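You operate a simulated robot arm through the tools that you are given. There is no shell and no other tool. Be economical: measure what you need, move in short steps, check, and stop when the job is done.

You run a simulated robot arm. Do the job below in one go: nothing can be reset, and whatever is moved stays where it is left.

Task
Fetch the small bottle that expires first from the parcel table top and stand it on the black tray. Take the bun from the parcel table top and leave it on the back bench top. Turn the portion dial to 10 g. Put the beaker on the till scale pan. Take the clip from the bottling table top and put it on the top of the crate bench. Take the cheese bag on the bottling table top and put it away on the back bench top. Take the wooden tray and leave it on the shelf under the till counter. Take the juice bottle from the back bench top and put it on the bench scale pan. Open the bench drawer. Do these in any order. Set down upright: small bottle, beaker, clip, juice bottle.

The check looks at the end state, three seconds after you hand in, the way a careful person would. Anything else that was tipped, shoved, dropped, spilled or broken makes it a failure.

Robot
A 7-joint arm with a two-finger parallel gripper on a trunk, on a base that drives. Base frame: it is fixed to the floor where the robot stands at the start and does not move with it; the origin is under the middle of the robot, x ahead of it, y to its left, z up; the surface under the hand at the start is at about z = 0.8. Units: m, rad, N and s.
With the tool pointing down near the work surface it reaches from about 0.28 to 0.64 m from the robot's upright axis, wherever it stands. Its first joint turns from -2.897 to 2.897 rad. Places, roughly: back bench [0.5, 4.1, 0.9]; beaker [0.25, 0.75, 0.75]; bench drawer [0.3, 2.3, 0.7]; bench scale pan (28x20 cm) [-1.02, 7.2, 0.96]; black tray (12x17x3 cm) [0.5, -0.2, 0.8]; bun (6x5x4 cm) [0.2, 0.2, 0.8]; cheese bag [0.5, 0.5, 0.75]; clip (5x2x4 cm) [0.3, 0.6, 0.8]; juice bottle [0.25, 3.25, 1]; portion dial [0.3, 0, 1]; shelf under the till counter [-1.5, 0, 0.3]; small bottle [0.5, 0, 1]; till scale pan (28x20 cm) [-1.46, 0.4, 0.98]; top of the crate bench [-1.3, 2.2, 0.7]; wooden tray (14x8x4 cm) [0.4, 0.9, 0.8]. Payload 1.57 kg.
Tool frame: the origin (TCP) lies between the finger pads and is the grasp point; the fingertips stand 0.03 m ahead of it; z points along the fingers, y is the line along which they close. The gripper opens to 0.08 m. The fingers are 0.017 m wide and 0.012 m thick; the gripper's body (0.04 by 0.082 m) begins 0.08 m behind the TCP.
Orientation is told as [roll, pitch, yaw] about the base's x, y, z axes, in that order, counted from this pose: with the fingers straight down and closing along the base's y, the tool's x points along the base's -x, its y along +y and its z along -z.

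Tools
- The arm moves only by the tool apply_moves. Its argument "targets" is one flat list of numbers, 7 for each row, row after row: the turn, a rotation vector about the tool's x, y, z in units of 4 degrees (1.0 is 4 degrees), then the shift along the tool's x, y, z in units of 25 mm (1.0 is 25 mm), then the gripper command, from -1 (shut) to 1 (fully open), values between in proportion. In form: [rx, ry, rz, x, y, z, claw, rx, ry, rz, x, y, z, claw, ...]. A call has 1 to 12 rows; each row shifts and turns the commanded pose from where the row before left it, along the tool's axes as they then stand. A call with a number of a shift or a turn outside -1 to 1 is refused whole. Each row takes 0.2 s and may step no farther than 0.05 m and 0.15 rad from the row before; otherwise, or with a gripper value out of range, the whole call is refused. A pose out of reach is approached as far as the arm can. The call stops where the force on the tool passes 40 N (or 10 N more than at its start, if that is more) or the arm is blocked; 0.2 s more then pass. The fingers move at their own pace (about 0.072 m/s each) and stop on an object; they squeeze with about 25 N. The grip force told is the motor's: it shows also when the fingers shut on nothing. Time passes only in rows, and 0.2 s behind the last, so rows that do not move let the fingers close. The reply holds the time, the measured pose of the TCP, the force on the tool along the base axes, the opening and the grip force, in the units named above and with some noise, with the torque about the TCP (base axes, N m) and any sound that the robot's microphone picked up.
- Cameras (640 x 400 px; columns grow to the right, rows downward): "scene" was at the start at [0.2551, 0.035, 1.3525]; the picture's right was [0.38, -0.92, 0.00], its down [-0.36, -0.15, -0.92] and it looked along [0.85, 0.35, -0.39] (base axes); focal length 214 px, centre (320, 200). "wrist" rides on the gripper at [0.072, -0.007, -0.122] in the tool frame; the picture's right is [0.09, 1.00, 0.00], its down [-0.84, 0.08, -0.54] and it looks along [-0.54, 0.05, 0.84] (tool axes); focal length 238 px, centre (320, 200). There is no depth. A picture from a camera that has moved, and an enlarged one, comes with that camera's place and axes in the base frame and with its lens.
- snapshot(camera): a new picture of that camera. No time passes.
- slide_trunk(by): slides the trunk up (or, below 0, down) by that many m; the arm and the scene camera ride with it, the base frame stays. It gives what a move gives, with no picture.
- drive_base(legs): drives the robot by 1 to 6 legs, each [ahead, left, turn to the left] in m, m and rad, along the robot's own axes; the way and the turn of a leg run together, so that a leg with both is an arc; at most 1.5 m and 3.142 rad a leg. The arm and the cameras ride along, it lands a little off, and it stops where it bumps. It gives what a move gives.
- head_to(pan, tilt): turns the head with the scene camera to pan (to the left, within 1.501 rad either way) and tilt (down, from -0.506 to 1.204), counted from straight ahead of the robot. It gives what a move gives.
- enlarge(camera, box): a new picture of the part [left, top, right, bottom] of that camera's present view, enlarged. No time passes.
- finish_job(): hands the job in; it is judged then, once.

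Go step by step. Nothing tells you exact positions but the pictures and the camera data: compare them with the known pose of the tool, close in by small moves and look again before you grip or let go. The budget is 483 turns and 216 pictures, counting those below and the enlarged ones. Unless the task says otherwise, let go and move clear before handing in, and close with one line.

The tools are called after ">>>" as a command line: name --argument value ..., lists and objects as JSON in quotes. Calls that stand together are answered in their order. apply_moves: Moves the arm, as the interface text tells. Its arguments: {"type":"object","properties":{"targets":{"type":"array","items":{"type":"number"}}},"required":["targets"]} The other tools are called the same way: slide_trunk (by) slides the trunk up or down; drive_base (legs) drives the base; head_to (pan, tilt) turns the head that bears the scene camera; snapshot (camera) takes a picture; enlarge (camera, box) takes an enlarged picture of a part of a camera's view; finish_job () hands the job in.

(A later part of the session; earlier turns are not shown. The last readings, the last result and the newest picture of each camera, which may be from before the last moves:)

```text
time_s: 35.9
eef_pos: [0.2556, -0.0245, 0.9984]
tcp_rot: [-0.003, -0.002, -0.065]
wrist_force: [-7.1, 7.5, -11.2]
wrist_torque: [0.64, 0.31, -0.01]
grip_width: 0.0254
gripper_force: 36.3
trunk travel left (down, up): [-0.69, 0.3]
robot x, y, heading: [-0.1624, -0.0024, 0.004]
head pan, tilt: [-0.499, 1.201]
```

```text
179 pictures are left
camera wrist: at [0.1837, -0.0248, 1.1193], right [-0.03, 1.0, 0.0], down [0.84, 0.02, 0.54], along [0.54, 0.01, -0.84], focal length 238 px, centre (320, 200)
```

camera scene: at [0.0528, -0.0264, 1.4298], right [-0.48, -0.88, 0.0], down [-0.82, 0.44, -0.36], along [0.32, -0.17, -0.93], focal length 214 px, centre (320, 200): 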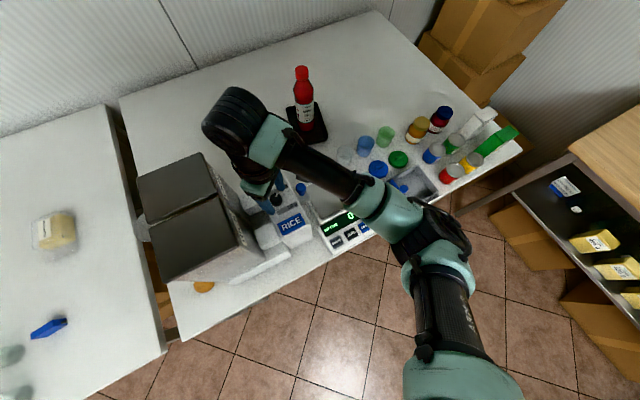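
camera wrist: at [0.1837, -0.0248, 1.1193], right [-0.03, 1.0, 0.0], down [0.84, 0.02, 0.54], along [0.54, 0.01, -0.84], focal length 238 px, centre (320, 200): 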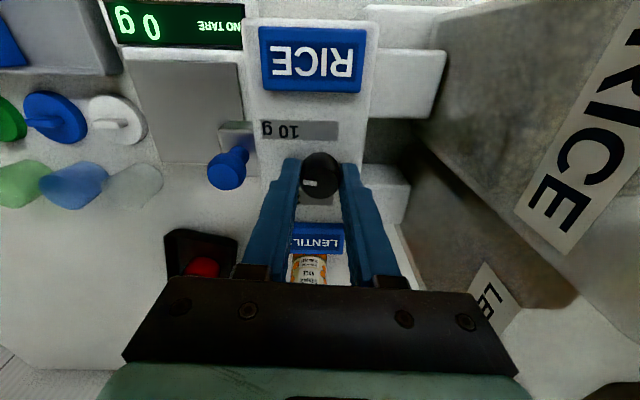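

Knob turns with the gripper; continuing the remaining 42°.

>>> apply_moves --targets '[0, 0, 1, 0, 0, 0, -1, 0, 0, 1, 0, 0, 0, -1, 0, 0, 1, 0, 0, 0, -1, 0, 0, 1, 0, 0, 0, -1, 0, 0, 1, 0, 0, 0, -1, 0, 0, 1, 0, 0, 0, -1, 0, 0, 1, 0, 0, 0, -1, 0, 0, 1, 0, 0, 0, -1, 0, 0, 1, 0, 0, 0, -1, 0, 0, 1, 0, 0, 0, -1, 0, 0, 0.5, 0, 0, 0, -1]'

>>> snapshot --camera "wrist"

>>> enlarge --camera "wrist" --box '[240, 110, 400, 210]'

```text
time_s: 38.3
eef_pos: [0.2564, -0.0239, 0.9985]
tcp_rot: [0.0, -0.007, -0.803]
wrist_force: [1.5, 6.6, -0.6]
wrist_torque: [0.09, 0.48, 0.22]
grip_width: 0.0256
gripper_force: 37.2
trunk travel left (down, up): [-0.69, 0.3]
robot x, y, heading: [-0.1629, -0.0015, 0.004]
head pan, tilt: [-0.499, 1.201]
```

```text
178 pictures are left
camera wrist: at [0.2019, 0.0234, 1.1192], right [0.65, 0.76, 0.0], down [0.64, -0.54, 0.55], along [0.42, -0.36, -0.84], focal length 238 px, centre (320, 200)
```

wrist: 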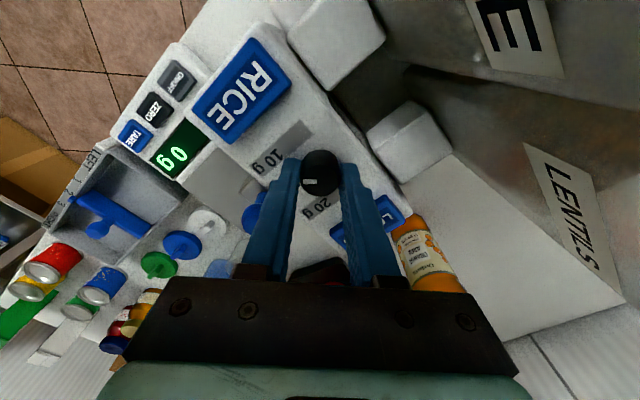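

```text
4.00 times, centred on (320, 160) of wrist
camera zoom: at [0.2019, 0.0234, 1.1192], right [0.65, 0.76, 0.0], down [0.64, -0.54, 0.55], along [0.42, -0.36, -0.84], focal length 953 px, centre (320, 360)
```

zoom: 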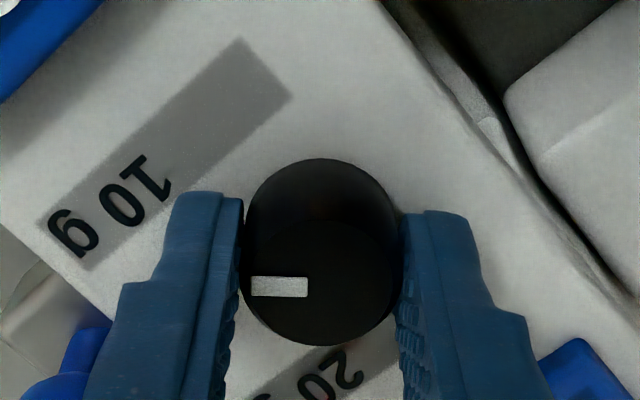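

The pointer now points at 10 g. Releasing with a small opening and rising.

>>> apply_moves --targets '[0, 0, 0, 0, 0, 0, -0.15, 0, 0, 0, 0, 0, 0, -0.15, 0, 0, 0, 0, 0, -0.5, -0.15, 0, 0, 0, 0, 0, -1, -0.15, 0, 0, 0, 0, 0, -1, -0.15, 0, 0, 0, 0, 0, -1, -0.15, 0, 0, 0, 0, 0, -1, -0.15, 0, 0, 0, 0, 0, -1, -0.15, 0, 0, 0, 0, 0, -1, -0.15]'

>>> enlarge --camera "wrist" --box '[220, 40, 420, 165]'

```text
time_s: 40.3
eef_pos: [0.2534, -0.0242, 1.1621]
tcp_rot: [-0.001, -0.003, -0.796]
wrist_force: [-0.4, 0.6, 0.5]
wrist_torque: [-0.01, 0.02, -0.01]
grip_width: 0.0343
gripper_force: 0.0
trunk travel left (down, up): [-0.69, 0.3]
robot x, y, heading: [-0.1638, 0.0014, 0.004]
head pan, tilt: [-0.499, 1.201]
```

```text
3.20 times, centred on (320, 102) of wrist
camera zoom: at [0.1987, 0.0223, 1.2835], right [0.65, 0.76, 0.0], down [0.64, -0.54, 0.55], along [0.41, -0.35, -0.84], focal length 763 px, centre (320, 512)
```

zoom: 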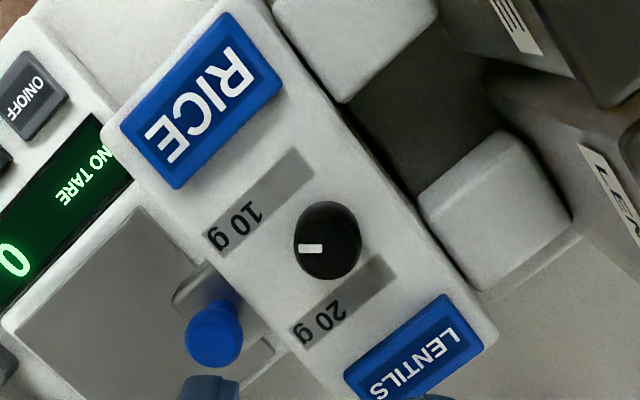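

Dial done (pointer at 10 g). Next the bun, near (0.19, 0.25) beside the hoppers. I raise and straighten the tool, and turn the head left.

>>> apply_moves --targets '[0, 0, -0.95, 0, 0, -0.35, 0.5, 0, 0, -0.95, 0, 0, -0.35, 0.5, 0, 0, -0.95, 0, 0, -0.35, 0.5, 0, 0, -0.95, 0, 0, -0.35, 0.5, 0, 0, -0.95, 0, 0, -0.35, 0.5, 0, 0, -0.95, 0, 0, -0.35, 0.5, 0, 0, -0.95, 0, 0, -0.35, 0.5, 0, 0, -0.95, 0, 0, -0.35, 0.5, 0, 0, -0.95, 0, 0, -0.35, 0.5, 0, 0, -0.95, 0, 0, -0.35, 0.5, 0, 0, -0.95, 0, 0, -0.35, 0.5, 0, 0, -0.95, 0, 0, -0.35, 0.5]'

>>> head_to --pan 0.6 --tilt 1.1

>>> apply_moves --targets '[0, 0, 0, 0, 1, 0, 0.5, 0, 0, 0, 0, 1, 0, 0.5, 0, 0, 0, 0, 1, 0, 0.5, 0, 0, 0, 0, 1, 0, 0.5, 0, 0, 0, 0, 1, 0, 0.5, 0, 0, 0, 0, 1, 0, 0.5, 0, 0, 0, 0, 1, 0, 0.5, 0, 0, 0, 0, 1, 0, 0.5]'

>>> snapshot --camera "scene"

>>> snapshot --camera "wrist"

```text
time_s: 42.9
eef_pos: [0.2548, -0.02, 1.266]
tcp_rot: [-0.001, -0.002, 0.0]
wrist_force: [-0.4, 0.2, 0.0]
wrist_torque: [-0.02, 0.02, 0.01]
grip_width: 0.0598
gripper_force: 0.0
trunk travel left (down, up): [-0.69, 0.3]
robot x, y, heading: [-0.1656, -0.0009, 0.006]
head pan, tilt: [-0.499, 1.201]
```

```text
time_s: 44.2
eef_pos: [0.2556, -0.0224, 1.2662]
tcp_rot: [-0.002, -0.001, -0.002]
wrist_force: [0.4, 0.6, -0.7]
wrist_torque: [-0.03, 0.01, 0.02]
grip_width: 0.0601
gripper_force: 0.1
trunk travel left (down, up): [-0.69, 0.3]
robot x, y, heading: [-0.1651, -0.0004, 0.004]
head pan, tilt: [0.6, 1.1]
```

```text
time_s: 46.0
eef_pos: [0.2541, 0.1793, 1.2671]
tcp_rot: [-0.003, -0.002, -0.003]
wrist_force: [0.9, 0.6, -1.3]
wrist_torque: [-0.01, -0.01, -0.01]
grip_width: 0.0597
gripper_force: 0.1
trunk travel left (down, up): [-0.69, 0.3]
robot x, y, heading: [-0.1629, -0.0005, 0.006]
head pan, tilt: [0.6, 1.1]
```

```text
175 pictures are left
camera scene: at [0.0556, 0.0366, 1.4358], right [0.57, -0.82, 0.0], down [-0.73, -0.51, -0.45], along [0.37, 0.26, -0.89], focal length 214 px, centre (320, 200)
```

scene: 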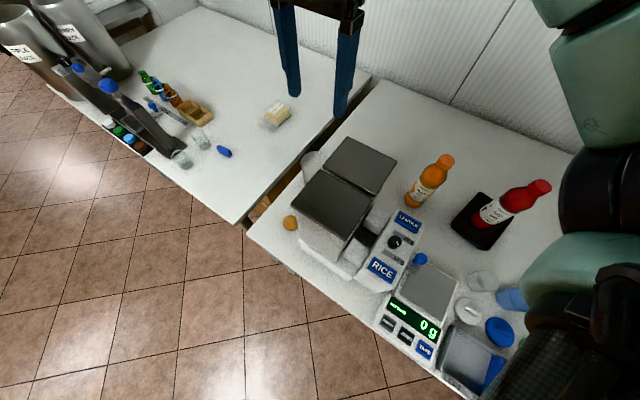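

```text
174 pictures are left
camera wrist: at [0.182, 0.1725, 1.3883], right [-0.09, 1.0, 0.0], down [0.84, 0.08, 0.54], along [0.54, 0.05, -0.84], focal length 238 px, centre (320, 200)
```

wrist: 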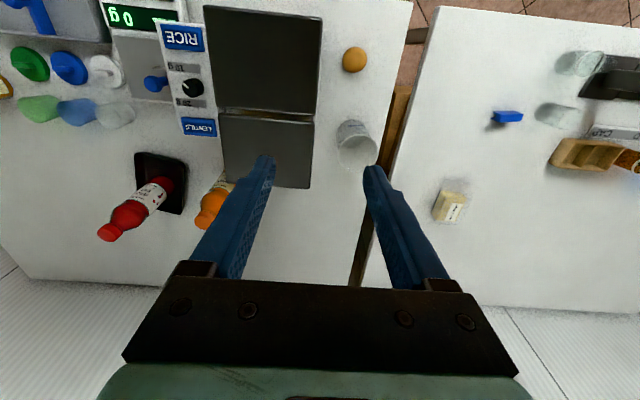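

Good overview: both hoppers, bun at (0.197, 0.248), cup further on. Aligning over the bun and lowering with the trunk.

>>> apply_moves --targets '[0, 0, 0, 0.76, 0.92, 0, 1, 0, 0, 0, 0.76, 0.92, 0, 1, 0, 0, 0, 0.76, 0.92, 0, 1]'

>>> slide_trunk --by -0.25

>>> snapshot --camera "wrist"

>>> snapshot --camera "scene"

```text
time_s: 46.8
eef_pos: [0.1974, 0.2469, 1.2668]
tcp_rot: [-0.004, -0.002, -0.001]
wrist_force: [0.1, 0.8, -0.7]
wrist_torque: [-0.02, -0.03, -0.03]
grip_width: 0.0801
gripper_force: 0.0
trunk travel left (down, up): [-0.69, 0.3]
robot x, y, heading: [-0.1669, -0.0011, 0.004]
head pan, tilt: [0.6, 1.1]
```

```text
time_s: 49.4
eef_pos: [0.1981, 0.2454, 1.0186]
tcp_rot: [-0.002, -0.001, -0.003]
wrist_force: [-0.5, -0.6, 0.0]
wrist_torque: [-0.01, 0.01, 0.02]
grip_width: 0.0799
gripper_force: 0.0
trunk travel left (down, up): [-0.44, 0.55]
robot x, y, heading: [-0.1668, 0.0007, 0.003]
head pan, tilt: [0.6, 1.1]
```

```text
173 pictures are left
camera wrist: at [0.127, 0.2396, 1.139], right [-0.09, 1.0, 0.0], down [0.84, 0.08, 0.54], along [0.54, 0.05, -0.84], focal length 238 px, centre (320, 200)
```

wrist: 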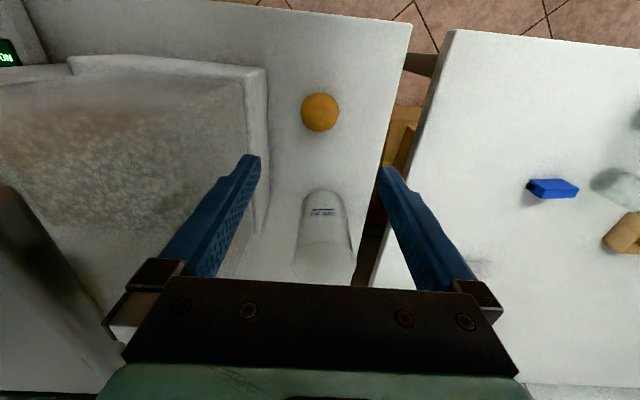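

```text
172 pictures are left
camera scene: at [0.0555, 0.0359, 1.1858], right [0.57, -0.82, 0.0], down [-0.73, -0.51, -0.45], along [0.37, 0.26, -0.89], focal length 214 px, centre (320, 200)
```

scene: 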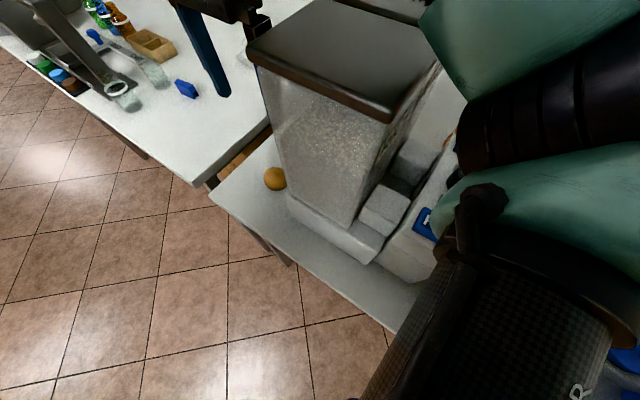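

Bun is at (0.196, 0.246), about 5 cm wide, centred below. Descending and gripping.

>>> apply_moves --targets '[0, 0, 0, 0.05, 0, 1, 0.7, 0, 0, 0, 0, 0, 1, 0.7, 0, 0, 0, 0, 0, 1, 0.7, 0, 0, 0, 0, 0, 1, 0.7, 0, 0, 0, 0, 0, 1, 0.7, 0, 0, 0, 0, 0, 1, 0.7, 0, 0, 0, 0, 0, 1, 0.7, 0, 0, 0, 0, 0, 0.2, 0.7]'

>>> snapshot --camera "wrist"

```text
time_s: 50.4
eef_pos: [0.2278, 0.24, 0.989]
tcp_rot: [0.009, -0.216, -0.023]
wrist_force: [-0.2, 0.7, -0.5]
wrist_torque: [-0.01, -0.01, -0.01]
grip_width: 0.068
gripper_force: 0.1
trunk travel left (down, up): [-0.44, 0.55]
robot x, y, heading: [-0.1651, -0.002, -0.0]
head pan, tilt: [0.6, 1.1]
stopped in row 5: the arm was blocked; the commanded pose is now the measured one
```

```text
171 pictures are left
camera wrist: at [0.1315, 0.2339, 1.0904], right [-0.07, 1.0, -0.01], down [0.7, 0.06, 0.71], along [0.71, 0.04, -0.7], focal length 238 px, centre (320, 200)
```

wrist: 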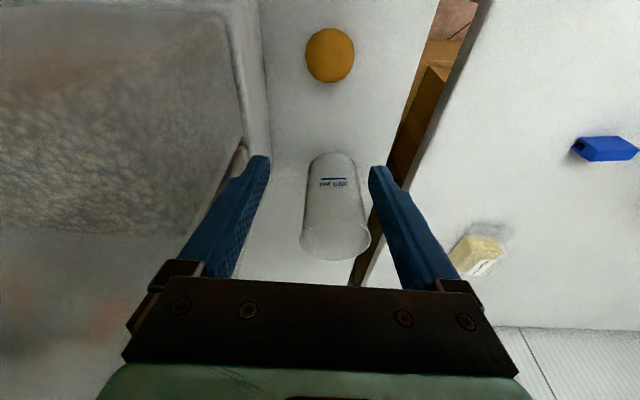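

The arm got blocked with the tool tilted; I'll check whether a link touches the hopper.

>>> snapshot --camera "scene"

```text
170 pictures are left
camera scene: at [0.0536, 0.0323, 1.1849], right [0.57, -0.82, 0.0], down [-0.73, -0.5, -0.46], along [0.38, 0.26, -0.89], focal length 214 px, centre (320, 200)
```

scene: 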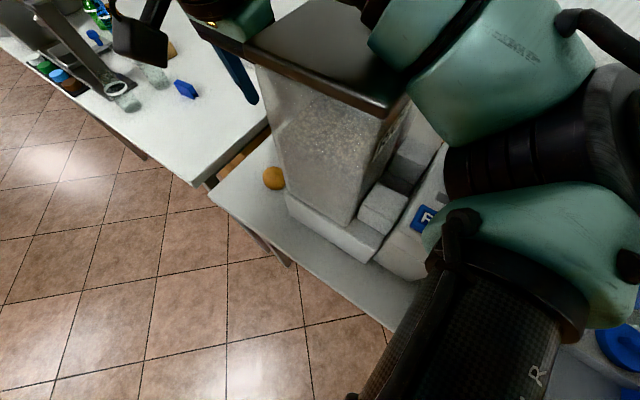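

Hopper hasn't shifted. I raise the trunk clear, then reposition the robot to the left so the arm doesn't cross the hopper.

>>> slide_trunk --by 0.3

>>> apply_moves --targets '[0.12, 1, 0.11, 0.4, 0, 0, 0.7, 0, 1, 0.11, 0.4, 0, 0, 0.7, 0, 1, 0.11, 0.4, 0, 0, 0.7]'

>>> snapshot --camera "scene"

```text
time_s: 53.4
eef_pos: [0.2271, 0.2432, 1.2794]
tcp_rot: [-0.004, -0.196, -0.016]
wrist_force: [0.1, -0.5, -0.9]
wrist_torque: [-0.01, 0.03, 0.02]
grip_width: 0.0682
gripper_force: 0.0
trunk travel left (down, up): [-0.74, 0.25]
robot x, y, heading: [-0.1647, 0.0002, -0.0]
head pan, tilt: [0.6, 1.1]
```

```text
time_s: 54.2
eef_pos: [0.1975, 0.2439, 1.2752]
tcp_rot: [-0.011, 0.015, -0.041]
wrist_force: [0.4, -0.2, 0.4]
wrist_torque: [-0.02, -0.01, -0.02]
grip_width: 0.068
gripper_force: 0.0
trunk travel left (down, up): [-0.74, 0.25]
robot x, y, heading: [-0.1635, -0.0026, 0.009]
head pan, tilt: [0.6, 1.1]
```

```text
169 pictures are left
camera scene: at [0.0569, 0.0355, 1.4858], right [0.57, -0.82, 0.0], down [-0.73, -0.51, -0.45], along [0.37, 0.26, -0.89], focal length 214 px, centre (320, 200)
```

scene: 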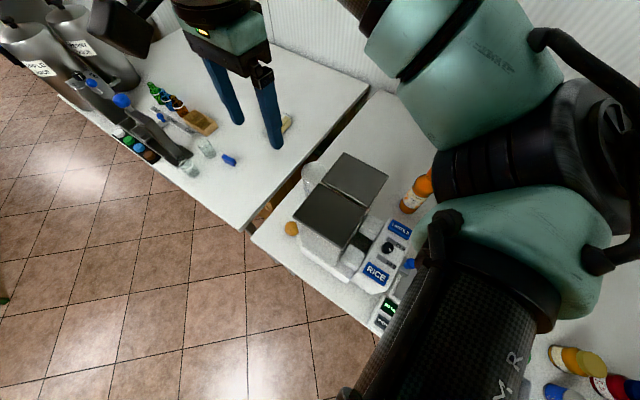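

I drive back and left so the bun is nearly straight ahead of the robot and farther out.

>>> drive_base --legs '[[-0.14, 0.38, 0]]'

>>> apply_moves --targets '[0, 0, 0, -0.45, -1, 0, 0.7, 0, 0, 0, -0.45, -1, 0, 0.7, 0, 0, 0, -0.45, -1, 0, 0.7, 0, 0, 0, -0.45, -1, 0, 0.7, 0, 0, 0, -0.45, -1, 0, 0.7, 0, 0, 0, -0.45, -1, 0, 0.7, 0, 0, 0, -0.45, -1, 0, 0.7, 0, 0, 0, -0.45, -1, 0, 0.7, 0, 0, 0, -0.45, -1, 0, 0.7, 0, 0, 0, -0.45, -1, 0, 0.7, 0, 0, 0, -0.45, -1, 0, 0.7, 0, 0, 0, -0.45, -1, 0, 0.7]'

>>> head_to --pan 0.0 --tilt 1.1

```text
time_s: 56.7
eef_pos: [0.0539, 0.6261, 1.2757]
tcp_rot: [-0.011, 0.014, -0.031]
wrist_force: [0.6, -0.4, 0.1]
wrist_torque: [0.0, 0.0, -0.02]
grip_width: 0.0681
gripper_force: 0.1
trunk travel left (down, up): [-0.74, 0.25]
robot x, y, heading: [-0.3025, 0.3759, 0.007]
head pan, tilt: [0.6, 1.1]
```

```text
time_s: 59.3
eef_pos: [0.1786, 0.3194, 1.2777]
tcp_rot: [-0.009, 0.014, -0.029]
wrist_force: [-0.5, -0.3, 0.4]
wrist_torque: [-0.01, -0.03, 0.0]
grip_width: 0.0681
gripper_force: 0.0
trunk travel left (down, up): [-0.74, 0.25]
robot x, y, heading: [-0.3044, 0.3751, 0.015]
head pan, tilt: [0.6, 1.1]
```

```text
time_s: 60.3
eef_pos: [0.1786, 0.3212, 1.2774]
tcp_rot: [-0.011, 0.013, -0.028]
wrist_force: [0.4, -0.1, 0.1]
wrist_torque: [-0.04, -0.01, 0.02]
grip_width: 0.0679
gripper_force: 0.0
trunk travel left (down, up): [-0.74, 0.25]
robot x, y, heading: [-0.3063, 0.376, 0.014]
head pan, tilt: [0.0, 1.1]
```

>>> apply_moves --targets '[-0.14, -0.19, -0.41, -0.23, -1, 0, 0.7, 0, 0, 0, -0.23, -1, 0, 0.7, 0, 0, 0, -0.23, -0.95, 0, 0.7]'

>>> slide_trunk --by -0.25

>>> snapshot --camera "wrist"

>>> snapshot --camera "scene"

```text
time_s: 61.1
eef_pos: [0.1954, 0.2445, 1.2762]
tcp_rot: [0.0, 0.0, -0.001]
wrist_force: [0.7, -0.3, 0.3]
wrist_torque: [0.02, 0.03, 0.0]
grip_width: 0.0679
gripper_force: 0.1
trunk travel left (down, up): [-0.74, 0.25]
robot x, y, heading: [-0.3017, 0.3754, 0.017]
head pan, tilt: [0.0, 1.1]
```

```text
time_s: 63.7
eef_pos: [0.1961, 0.2474, 1.0264]
tcp_rot: [-0.001, -0.001, 0.001]
wrist_force: [0.5, -0.2, -0.3]
wrist_torque: [-0.02, 0.0, 0.01]
grip_width: 0.068
gripper_force: 0.1
trunk travel left (down, up): [-0.49, 0.5]
robot x, y, heading: [-0.3047, 0.3748, 0.009]
head pan, tilt: [0.0, 1.1]
```

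```text
168 pictures are left
camera wrist: at [0.1247, 0.2398, 1.1479], right [-0.09, 1.0, 0.0], down [0.84, 0.08, 0.54], along [0.54, 0.05, -0.84], focal length 238 px, centre (320, 200)
```

wrist: 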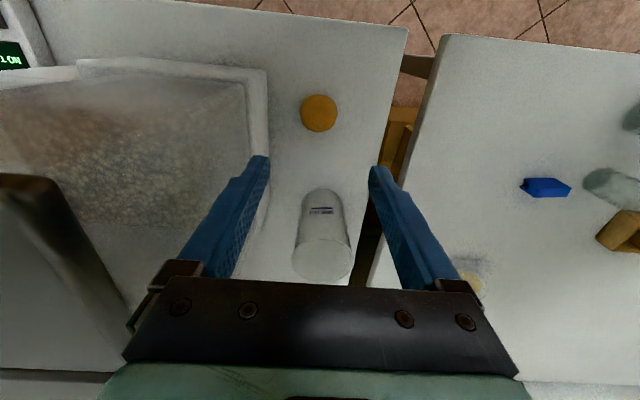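

```text
167 pictures are left
camera scene: at [-0.072, 0.38, 1.2358], right [0.01, -1.0, 0.0], down [-0.89, -0.01, -0.45], along [0.45, 0.01, -0.89], focal length 214 px, centre (320, 200)
```

scene: 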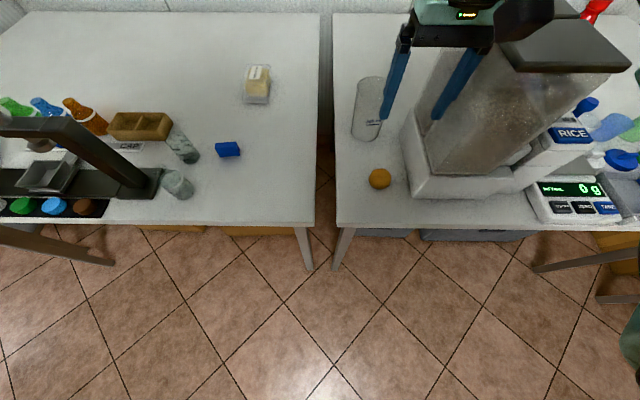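

Clear now. Bun centred; descending.

>>> apply_moves --targets '[0, 0, 0, 0, -0.05, 1, 0.7, 0, 0, 0, 0, 0, 1, 0.7, 0, 0, 0, 0, 0, 1, 0.7, 0, 0, 0, 0, 0, 1, 0.7, 0, 0, 0, 0, 0, 1, 0.7, 0, 0, 0, 0, 0, 1, 0.7, 0, 0, 0, 0, 0, 1, 0.7]'

>>> snapshot --camera "wrist"

```text
time_s: 65.3
eef_pos: [0.1978, 0.244, 0.8491]
tcp_rot: [0.001, 0.0, 0.0]
wrist_force: [-0.4, 0.0, 0.6]
wrist_torque: [0.03, -0.01, 0.01]
grip_width: 0.0681
gripper_force: 0.0
trunk travel left (down, up): [-0.49, 0.5]
robot x, y, heading: [-0.3053, 0.3757, 0.013]
head pan, tilt: [0.0, 1.1]
```

```text
166 pictures are left
camera wrist: at [0.1255, 0.2371, 0.9696], right [-0.09, 1.0, 0.0], down [0.84, 0.08, 0.54], along [0.54, 0.05, -0.84], focal length 238 px, centre (320, 200)
```

wrist: 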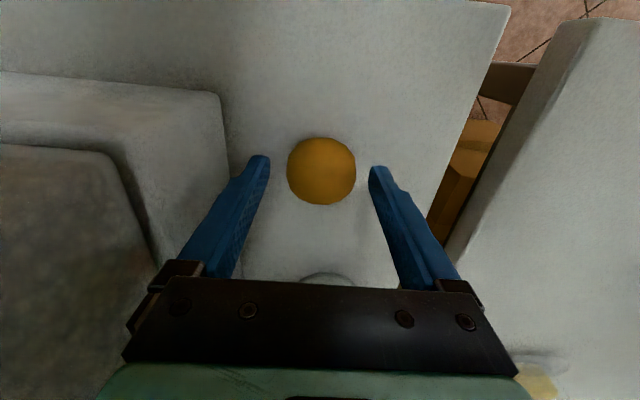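

>>> apply_moves --targets '[0, 0, 0, 0, 0, 0.45, 0.7, 0, 0, 0, 0, 0, 0, -1, 0, 0, 0, 0, 0, 0, -1, 0, 0, 0, 0, 0, 0, -1, 0, 0, 0, 0, 0, -0.5, -1, 0, 0, 0, 0, 0, -1, -1, 0, 0, 0, 0, 0, -1, -1]'

>>> snapshot --camera "wrist"

```text
time_s: 66.9
eef_pos: [0.1968, 0.2448, 0.9018]
tcp_rot: [0.001, 0.001, -0.003]
wrist_force: [-0.2, -1.0, 0.3]
wrist_torque: [0.01, 0.0, 0.01]
grip_width: 0.048
gripper_force: 25.3
trunk travel left (down, up): [-0.49, 0.5]
robot x, y, heading: [-0.3086, 0.3761, 0.011]
head pan, tilt: [0.0, 1.1]
```

```text
165 pictures are left
camera wrist: at [0.1251, 0.2385, 1.0228], right [-0.09, 1.0, 0.0], down [0.84, 0.08, 0.54], along [0.54, 0.05, -0.84], focal length 238 px, centre (320, 200)
```

wrist: 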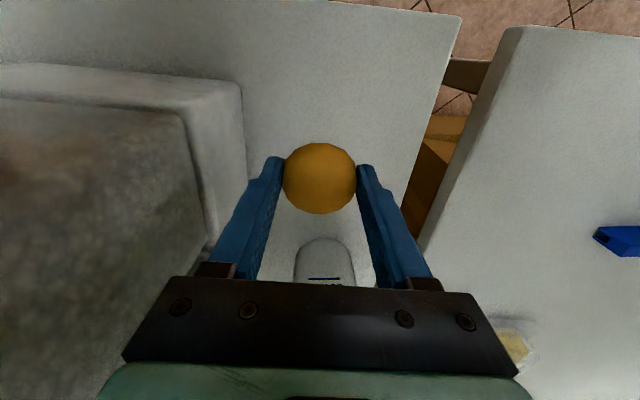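

Bun held. Lifting, pulling the arm in, and looking left along the aisle.

>>> slide_trunk --by 0.25

>>> apply_moves --targets '[0, 0, 0, 1, 0.6, 0, -1, 0, 0, 0, 1, 0.6, 0, -1, 0, 0, 0, 1, 0.6, 0, -1, 0, 0, 0, 1, 0.6, 0, -1, 0, 0, 0, 1, 0.6, 0, -1]'

>>> head_to --pan 1.3 --tilt 0.35

>>> snapshot --camera "scene"

```text
time_s: 69.5
eef_pos: [0.196, 0.2462, 1.1511]
tcp_rot: [0.001, 0.0, 0.0]
wrist_force: [0.4, -0.3, -0.3]
wrist_torque: [0.0, -0.01, 0.0]
grip_width: 0.0477
gripper_force: 25.2
trunk travel left (down, up): [-0.74, 0.25]
robot x, y, heading: [-0.304, 0.3731, 0.011]
head pan, tilt: [0.0, 1.1]
```

```text
time_s: 70.7
eef_pos: [0.0694, 0.32, 1.1504]
tcp_rot: [-0.002, 0.0, -0.001]
wrist_force: [-1.1, 0.5, 0.0]
wrist_torque: [-0.01, 0.0, 0.01]
grip_width: 0.048
gripper_force: 24.8
trunk travel left (down, up): [-0.74, 0.25]
robot x, y, heading: [-0.3045, 0.376, 0.015]
head pan, tilt: [0.0, 1.1]
```

```text
time_s: 72.2
eef_pos: [0.0698, 0.3182, 1.1509]
tcp_rot: [0.0, -0.001, -0.001]
wrist_force: [-0.1, 0.1, 0.2]
wrist_torque: [-0.03, 0.0, 0.04]
grip_width: 0.0476
gripper_force: 25.1
trunk travel left (down, up): [-0.74, 0.25]
robot x, y, heading: [-0.3039, 0.3766, 0.013]
head pan, tilt: [1.3, 0.351]
```

```text
164 pictures are left
camera scene: at [-0.1115, 0.4691, 1.5471], right [0.97, -0.25, 0.0], down [-0.09, -0.33, -0.94], along [0.24, 0.91, -0.34], focal length 214 px, centre (320, 200)
```

scene: 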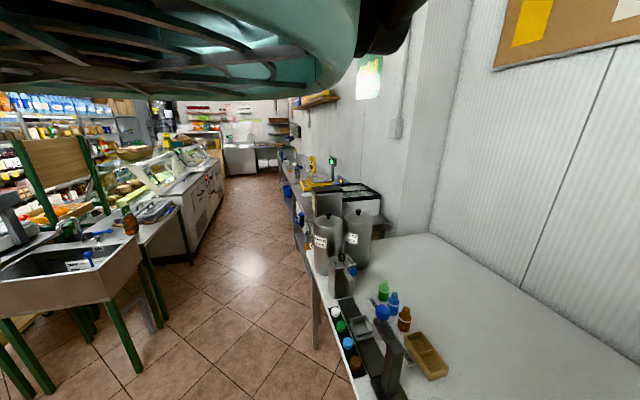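

The aisle between the benches runs along +y at x from about -1.0 to 0.14. I turn to face along it, drive partway and look.

>>> drive_base --legs '[[-0.12, 0, 0], [0, 0, 1.555], [1.3, 0, 0]]'

>>> head_to --pan 0.0 --tilt 0.45

>>> snapshot --camera "scene"

```text
time_s: 83.2
eef_pos: [-0.3939, 2.0138, 1.1502]
tcp_rot: [-0.001, 0.0, 1.573]
wrist_force: [0.1, -0.4, 0.4]
wrist_torque: [-0.02, 0.02, -0.01]
grip_width: 0.0483
gripper_force: 25.1
trunk travel left (down, up): [-0.74, 0.25]
robot x, y, heading: [-0.4502, 1.6388, 1.589]
head pan, tilt: [1.3, 0.351]
```

```text
time_s: 84.7
eef_pos: [-0.3941, 2.0135, 1.154]
tcp_rot: [0.0, -0.001, 1.572]
wrist_force: [0.4, -0.2, -0.2]
wrist_torque: [0.02, 0.0, 0.0]
grip_width: 0.0481
gripper_force: 25.2
trunk travel left (down, up): [-0.74, 0.25]
robot x, y, heading: [-0.4501, 1.639, 1.587]
head pan, tilt: [0.0, 0.45]
```

```text
163 pictures are left
camera scene: at [-0.456, 1.9002, 1.538], right [1.0, 0.02, 0.0], down [0.01, -0.44, -0.9], along [-0.02, 0.9, -0.44], focal length 214 px, centre (320, 200)
```

scene: 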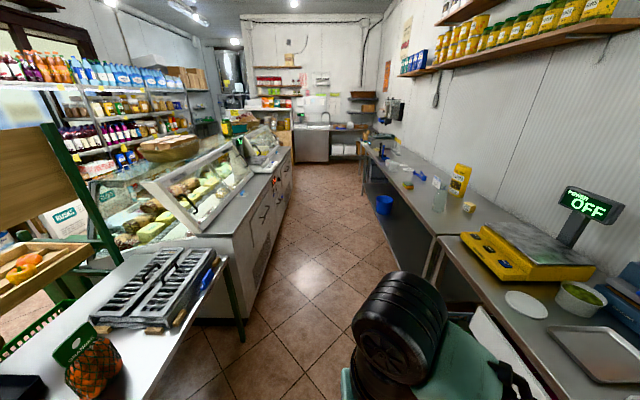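

I see the back bench along the right wall (front edge x≈0.14, from y≈2.85 on), with carton, glass bottle and jar on it. I drive up to around y=3.9 and turn to face it.

>>> drive_base --legs '[[1.2, 0, 0], [1.05, 0, 0], [0, 0, -1.585]]'

>>> head_to --pan 0.0 --tilt 0.7

>>> snapshot --camera "scene"

>>> snapshot --camera "wrist"

```text
time_s: 99.8
eef_pos: [-0.0686, 3.871, 1.1523]
tcp_rot: [0.0, -0.001, -0.028]
wrist_force: [0.1, -0.4, -0.1]
wrist_torque: [0.04, 0.01, 0.0]
grip_width: 0.0477
gripper_force: 25.3
trunk travel left (down, up): [-0.74, 0.25]
robot x, y, heading: [-0.4435, 3.9364, -0.01]
head pan, tilt: [0.0, 0.45]
```

```text
time_s: 100.6
eef_pos: [-0.0691, 3.8704, 1.1514]
tcp_rot: [-0.001, 0.001, -0.027]
wrist_force: [-1.8, -0.4, -0.2]
wrist_torque: [0.04, 0.0, -0.02]
grip_width: 0.0472
gripper_force: 24.5
trunk travel left (down, up): [-0.74, 0.25]
robot x, y, heading: [-0.4412, 3.9399, -0.007]
head pan, tilt: [0.0, 0.7]
```

```text
162 pictures are left
camera scene: at [-0.1877, 3.9355, 1.5158], right [-0.01, -1.0, 0.0], down [-0.64, 0.01, -0.77], along [0.77, -0.01, -0.64], focal length 214 px, centre (320, 200)
```

scene: 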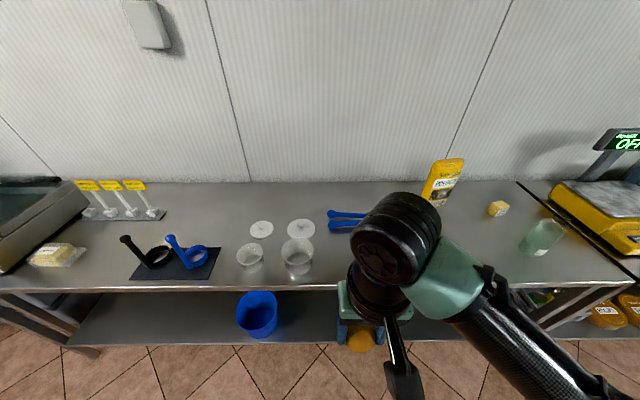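

```text
161 pictures are left
camera wrist: at [-0.1399, 3.8659, 1.2726], right [-0.07, 1.0, 0.0], down [0.84, 0.06, 0.54], along [0.54, 0.04, -0.84], focal length 238 px, centre (320, 200)
```

wrist: 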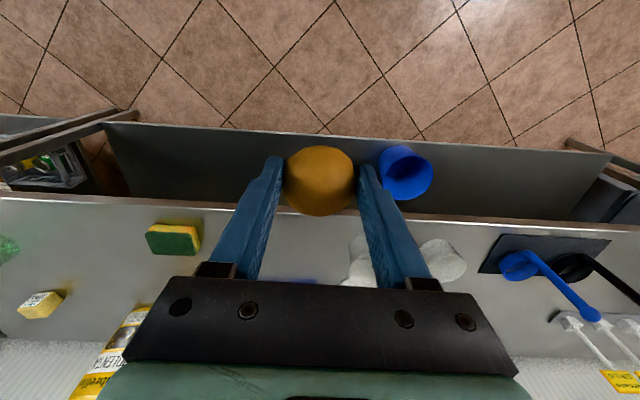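

Bench top z≈0.87, front edge x≈0.15; there's a free spot at about (0.25, 3.76) between a sponge and cups. Moving closer and lowering the bun there.

>>> drive_base --legs '[[0.17, -0.1, 0]]'

>>> apply_moves --targets '[0, 0, 0, -1, 0, 0.3, -1, 0, 0, 0, -1, 0, 0.5, -1, 0, 0, 0, -1, 0, 0.5, -1, 0, 0, 0, -1, 0, 0.5, -1, 0, 0, 0, -1, 0, 0.5, -1, 0, 0, 0, -0.8, 0, 1, -1]'

>>> snapshot --camera "wrist"

>>> snapshot --camera "scene"

```text
time_s: 102.1
eef_pos: [0.0968, 3.7685, 1.1512]
tcp_rot: [-0.001, 0.0, -0.029]
wrist_force: [0.2, -0.4, -0.1]
wrist_torque: [0.0, 0.02, 0.03]
grip_width: 0.0483
gripper_force: 25.1
trunk travel left (down, up): [-0.74, 0.25]
robot x, y, heading: [-0.279, 3.8409, -0.014]
head pan, tilt: [0.0, 0.7]
```

```text
time_s: 103.5
eef_pos: [0.2406, 3.7658, 1.0667]
tcp_rot: [-0.002, 0.001, -0.029]
wrist_force: [0.4, 1.0, -0.1]
wrist_torque: [0.02, 0.02, 0.0]
grip_width: 0.0481
gripper_force: 24.5
trunk travel left (down, up): [-0.74, 0.25]
robot x, y, heading: [-0.2781, 3.8371, -0.015]
head pan, tilt: [0.0, 0.7]
```

```text
160 pictures are left
camera wrist: at [0.17, 3.7604, 1.1886], right [-0.06, 1.0, 0.0], down [0.84, 0.05, 0.54], along [0.54, 0.03, -0.84], focal length 238 px, centre (320, 200)
```

wrist: 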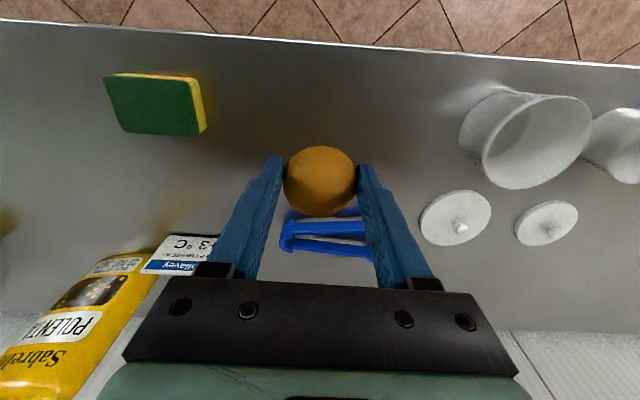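

```text
159 pictures are left
camera scene: at [-0.0222, 3.8343, 1.5157], right [-0.01, -1.0, 0.0], down [-0.64, 0.01, -0.76], along [0.76, -0.01, -0.64], focal length 214 px, centre (320, 200)
```

scene: 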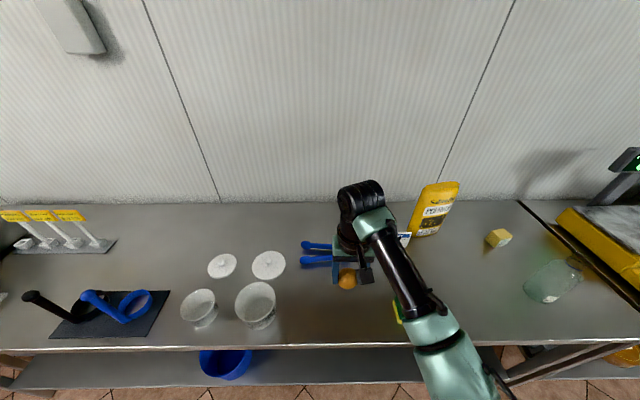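

Spot is clear. Lowering the bun.

>>> apply_moves --targets '[0, 0, 0, 0, 0, 1, -1, 0, 0, 0, 0, 0, 1, -1, 0, 0, 0, 0, 0, 1, -1, 0, 0, 0, 0, 0, 1, -1, 0, 0, 0, 0, 0, 1, -1, 0, 0, 0, 0, 0, 0.6, -1, 0, 0, 0, 0, 0, 0.2, -1, 0, 0, 0, 0, 0, 0.2, -1]'

```text
time_s: 105.3
eef_pos: [0.2402, 3.7644, 0.9189]
tcp_rot: [-0.003, 0.001, -0.03]
wrist_force: [-0.3, 0.0, 0.6]
wrist_torque: [-0.01, -0.02, -0.03]
grip_width: 0.0484
gripper_force: 24.8
trunk travel left (down, up): [-0.74, 0.25]
robot x, y, heading: [-0.2766, 3.8367, -0.017]
head pan, tilt: [0.0, 0.7]
```

>>> apply_moves --targets '[0, 0, 0, 0, 0, 0.15, -1, 0, 0, 0, 0, 0, 0.15, -1, 0, 0, 0, 0, 0, 0.1, -1]'

>>> snapshot --camera "wrist"

```text
time_s: 106.1
eef_pos: [0.2409, 3.7649, 0.9096]
tcp_rot: [-0.002, 0.0, -0.03]
wrist_force: [0.3, 0.1, -0.2]
wrist_torque: [0.02, 0.0, 0.02]
grip_width: 0.0482
gripper_force: 25.1
trunk travel left (down, up): [-0.74, 0.25]
robot x, y, heading: [-0.2783, 3.8338, -0.01]
head pan, tilt: [0.0, 0.7]
```

```text
158 pictures are left
camera wrist: at [0.1695, 3.7604, 1.0306], right [-0.06, 1.0, 0.0], down [0.84, 0.05, 0.54], along [0.54, 0.03, -0.84], focal length 238 px, centre (320, 200)
```

wrist: 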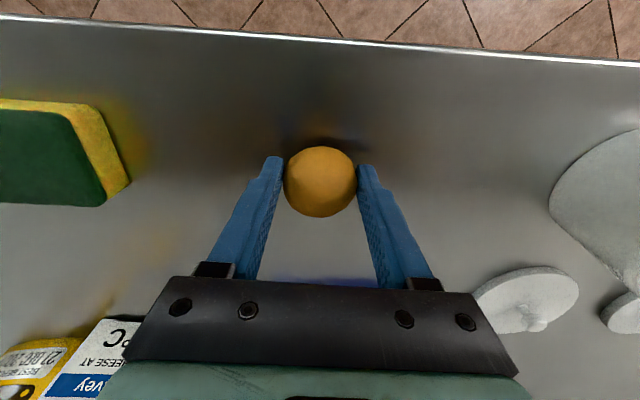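

Still no contact; lower a bit more.

>>> apply_moves --targets '[0, 0, 0, 0, 0, 0.12, -1, 0, 0, 0, 0, 0, 0.12, -1, 0, 0, 0, 0, 0, 0, -1]'

```text
time_s: 106.9
eef_pos: [0.2406, 3.7649, 0.9019]
tcp_rot: [0.0, 0.001, -0.03]
wrist_force: [-0.1, 1.2, 0.0]
wrist_torque: [-0.01, -0.01, 0.02]
grip_width: 0.0484
gripper_force: 24.8
trunk travel left (down, up): [-0.74, 0.25]
robot x, y, heading: [-0.2784, 3.8376, -0.014]
head pan, tilt: [0.0, 0.7]
```

>>> apply_moves --targets '[0, 0, 0, 0, 0, 0.1, -1, 0, 0, 0, 0, 0, 0.1, -1, 0, 0, 0, 0, 0, 0, -1]'

>>> enlarge --camera "wrist" --box '[240, 110, 400, 210]'

```text
time_s: 107.7
eef_pos: [0.2417, 3.7648, 0.8974]
tcp_rot: [-0.002, 0.0, -0.03]
wrist_force: [-0.1, 0.1, 1.7]
wrist_torque: [0.06, -0.04, 0.0]
grip_width: 0.0486
gripper_force: 25.3
trunk travel left (down, up): [-0.74, 0.25]
robot x, y, heading: [-0.2788, 3.8392, -0.017]
head pan, tilt: [0.0, 0.7]
```

```text
4.00 times, centred on (320, 160) of wrist
camera zoom: at [0.1695, 3.7608, 1.0191], right [-0.06, 1.0, 0.0], down [0.84, 0.05, 0.54], along [0.54, 0.03, -0.84], focal length 953 px, centre (320, 360)
```

zoom: 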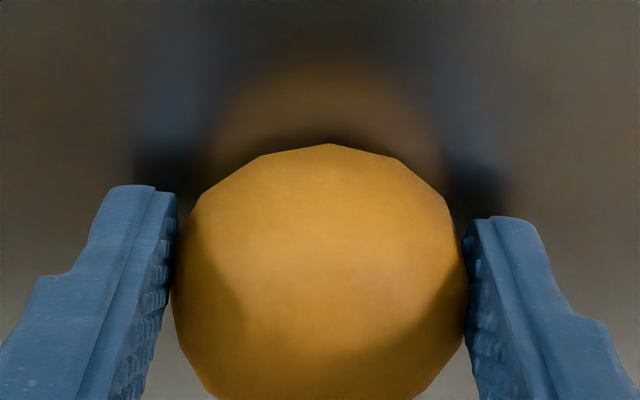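

Contact. Releasing and rising.

>>> apply_moves --targets '[0, 0, 0, 0, 0, 0, 0, 0, 0, 0, 0, 0, 0, 1, 0, 0, 0, 0, 0, 0, 1, 0, 0, 0, 0, 0, -1, 1, 0, 0, 0, 0, 0, -1, 1, 0, 0, 0, 0, 0, -1, 1, 0, 0, 0, 0, 0, -1, 1, 0, 0, 0, 0, 0, -1, 1]'

>>> snapshot --camera "wrist"

>>> head_to --pan -0.9 --tilt 0.7

>>> snapshot --camera "scene"

```text
time_s: 109.5
eef_pos: [0.2407, 3.7652, 1.0216]
tcp_rot: [0.0, 0.002, -0.029]
wrist_force: [0.3, 0.5, 0.2]
wrist_torque: [0.02, 0.01, 0.02]
grip_width: 0.08
gripper_force: 0.0
trunk travel left (down, up): [-0.74, 0.25]
robot x, y, heading: [-0.2778, 3.8367, -0.02]
head pan, tilt: [0.0, 0.7]
```

```text
156 pictures are left
camera wrist: at [0.1693, 3.7605, 1.1442], right [-0.06, 1.0, 0.0], down [0.84, 0.05, 0.54], along [0.54, 0.03, -0.84], focal length 238 px, centre (320, 200)
```

wrist: 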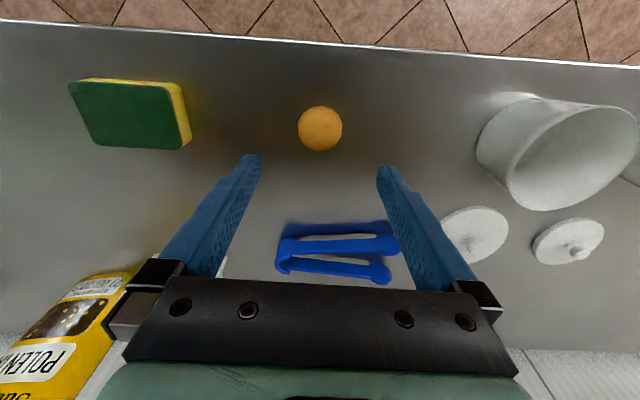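

```text
time_s: 110.7
eef_pos: [0.242, 3.7669, 1.0224]
tcp_rot: [-0.002, -0.001, -0.03]
wrist_force: [0.1, -0.7, 0.8]
wrist_torque: [0.0, -0.04, -0.01]
grip_width: 0.0799
gripper_force: 0.0
trunk travel left (down, up): [-0.74, 0.25]
robot x, y, heading: [-0.2765, 3.8381, -0.013]
head pan, tilt: [-0.901, 0.7]
```

```text
155 pictures are left
camera scene: at [-0.0559, 3.7681, 1.5158], right [-0.79, -0.61, 0.0], down [-0.39, 0.51, -0.76], along [0.47, -0.61, -0.64], focal length 214 px, centre (320, 200)
```

scene: 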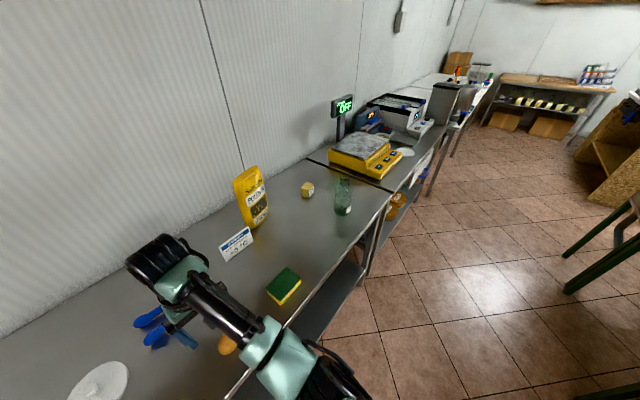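

Bun placed. Zooming in on the greenish bottle to check whether it's the juice bottle.

>>> enlarge --camera "scene" --box '[290, 160, 390, 230]'

```text
5.71 times, centred on (340, 195) of scene
camera zoom: at [-0.0559, 3.7681, 1.5158], right [-0.79, -0.61, 0.0], down [-0.39, 0.51, -0.76], along [0.47, -0.61, -0.64], focal length 1226 px, centre (206, 229)
```

zoom: 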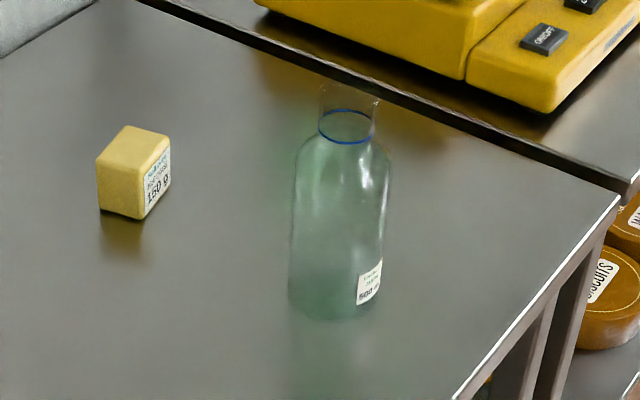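

>>> enlarge --camera "scene" --box '[342, 202, 356, 214]'

```text
16.00 times, centred on (349, 208) of scene
camera zoom: at [-0.0559, 3.7681, 1.5158], right [-0.79, -0.61, 0.0], down [-0.39, 0.51, -0.76], along [0.47, -0.61, -0.64], focal length 3432 px, centre (-144, 72)
```

zoom: 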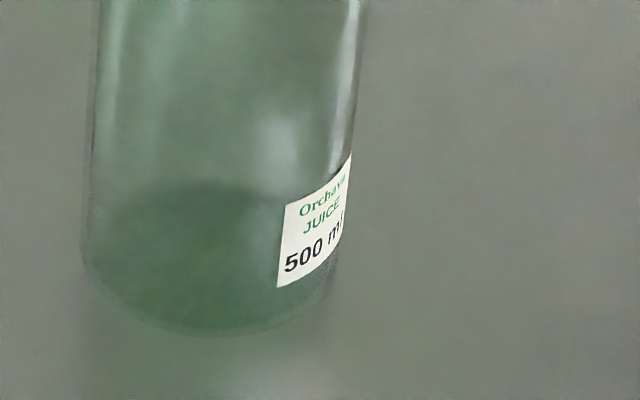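

It's the Orchava JUICE 500 ml open glass bottle, at about (0.293, 3.15), neck ~4 cm, top z≈1.05. Raising and driving over to it.

>>> slide_trunk --by 0.2

>>> drive_base --legs '[[-0.05, -0.58, 0]]'

>>> snapshot --camera "wrist"

>>> snapshot --camera "scene"

```text
time_s: 112.9
eef_pos: [0.2399, 3.7654, 1.2221]
tcp_rot: [-0.001, 0.001, -0.028]
wrist_force: [0.5, 0.3, -0.6]
wrist_torque: [0.02, 0.01, 0.02]
grip_width: 0.0801
gripper_force: 0.1
trunk travel left (down, up): [-0.94, 0.05]
robot x, y, heading: [-0.2769, 3.8378, -0.011]
head pan, tilt: [-0.901, 0.7]
```

```text
time_s: 116.2
eef_pos: [0.1781, 3.1772, 1.2228]
tcp_rot: [0.0, 0.0, -0.042]
wrist_force: [-0.3, 0.2, 0.6]
wrist_torque: [0.02, -0.03, 0.01]
grip_width: 0.0798
gripper_force: 0.0
trunk travel left (down, up): [-0.94, 0.05]
robot x, y, heading: [-0.3393, 3.2565, -0.03]
head pan, tilt: [-0.901, 0.7]
```

```text
152 pictures are left
camera wrist: at [0.1066, 3.1735, 1.3441], right [-0.05, 1.0, 0.0], down [0.84, 0.04, 0.54], along [0.54, 0.03, -0.84], focal length 238 px, centre (320, 200)
```

wrist: 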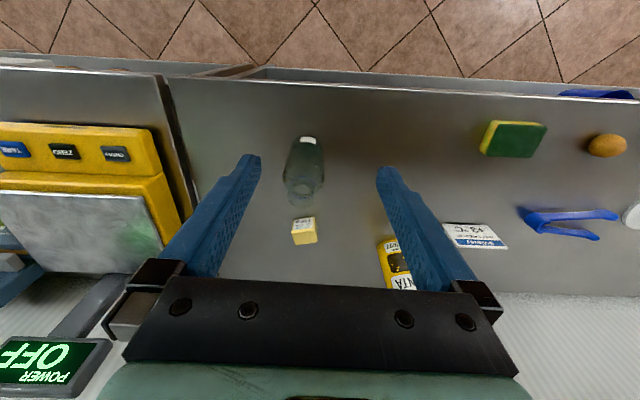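

```text
151 pictures are left
camera scene: at [-0.1189, 3.1833, 1.7158], right [-0.8, -0.6, 0.0], down [-0.39, 0.52, -0.77], along [0.46, -0.61, -0.64], focal length 214 px, centre (320, 200)
```

scene: 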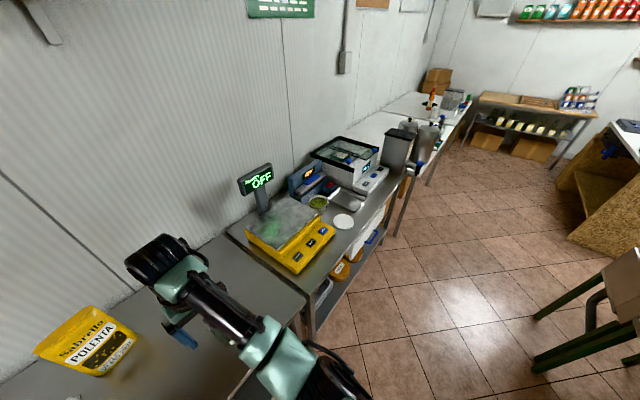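

Bottle at (0.29, 3.158). Moving over it and partway down.

>>> apply_moves --targets '[0, 0, -0.6, 0, 0, 0, 1, 0, 0, 0, -0.9, -0.15, 0, 1, 0, 0, 0, -0.9, -0.15, 0, 1, 0, 0, 0, -0.9, -0.15, 0, 1, 0, 0, 0, -0.9, -0.15, 0, 1, 0, 0, 0, -0.9, -0.15, 0, 1, 0, 0, 0, 0, 0, 1, 1, 0, 0, 0, 0, 0, 1, 1, 0, 0, 0, 0, 0, 1, 1]'

>>> snapshot --camera "wrist"

```text
time_s: 118.2
eef_pos: [0.2839, 3.1615, 1.1478]
tcp_rot: [-0.001, -0.002, 0.002]
wrist_force: [0.2, -0.4, 0.2]
wrist_torque: [0.0, 0.02, -0.01]
grip_width: 0.0799
gripper_force: 0.1
out of reach, approached as far as the arm can: row 9
trunk travel left (down, up): [-0.94, 0.05]
robot x, y, heading: [-0.3452, 3.2541, -0.026]
head pan, tilt: [-0.901, 0.7]
```

```text
150 pictures are left
camera wrist: at [0.213, 3.1533, 1.2691], right [-0.09, 1.0, 0.0], down [0.84, 0.08, 0.54], along [0.54, 0.05, -0.84], focal length 238 px, centre (320, 200)
```

wrist: 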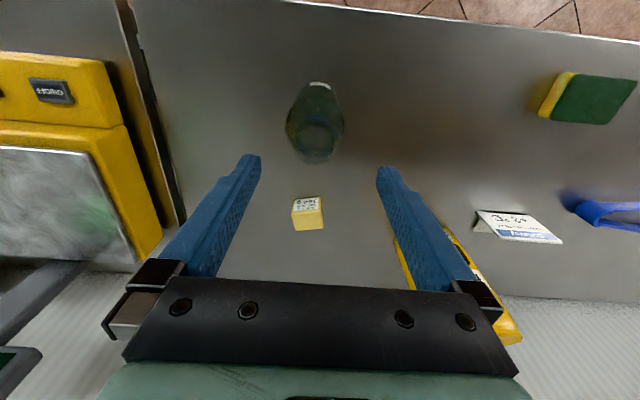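

Near the reach limit; I drive 0.1 m closer while pulling the arm back the same.

>>> apply_moves --targets '[0, 0, 0, 1, 0, 0, 1, 0, 0, 0, 1, 0, 0, 1, 0, 0, 0, 1, 0, 0, 1, 0, 0, 0, 1, 0, 0, 1]'

>>> drive_base --legs '[[0.1, 0, 0.025]]'

>>> enlarge --camera "wrist" --box '[220, 60, 420, 185]'

```text
time_s: 119.2
eef_pos: [0.2683, 3.1454, 1.1178]
tcp_rot: [0.001, 0.002, 0.0]
wrist_force: [0.1, -0.2, 0.8]
wrist_torque: [0.0, 0.01, 0.0]
grip_width: 0.0797
gripper_force: 0.0
out of reach, approached as far as the arm can: row 1, 2, 3, 4
trunk travel left (down, up): [-0.94, 0.05]
robot x, y, heading: [-0.3381, 3.2515, -0.028]
head pan, tilt: [-0.901, 0.7]
```

```text
time_s: 120.4
eef_pos: [0.3697, 3.1567, 1.1169]
tcp_rot: [-0.002, 0.002, 0.022]
wrist_force: [0.9, 0.3, -0.1]
wrist_torque: [-0.05, -0.01, 0.02]
grip_width: 0.0803
gripper_force: 0.0
trunk travel left (down, up): [-0.94, 0.05]
robot x, y, heading: [-0.2385, 3.2558, -0.008]
head pan, tilt: [-0.901, 0.7]
```

```text
3.20 times, centred on (320, 122) of wrist
camera zoom: at [0.2983, 3.1485, 1.2389], right [-0.11, 0.99, 0.0], down [0.84, 0.1, 0.54], along [0.54, 0.06, -0.84], focal length 763 px, centre (320, 448)
```

zoom: 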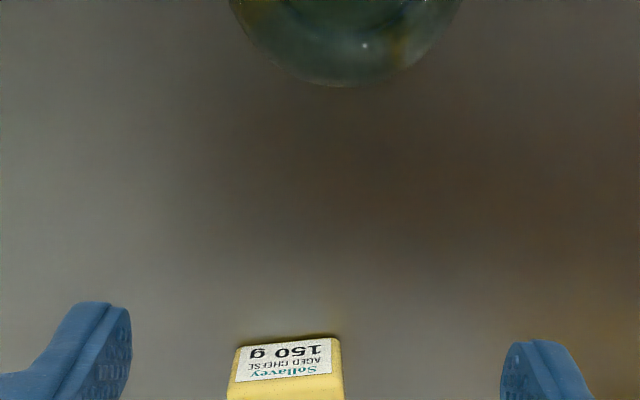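

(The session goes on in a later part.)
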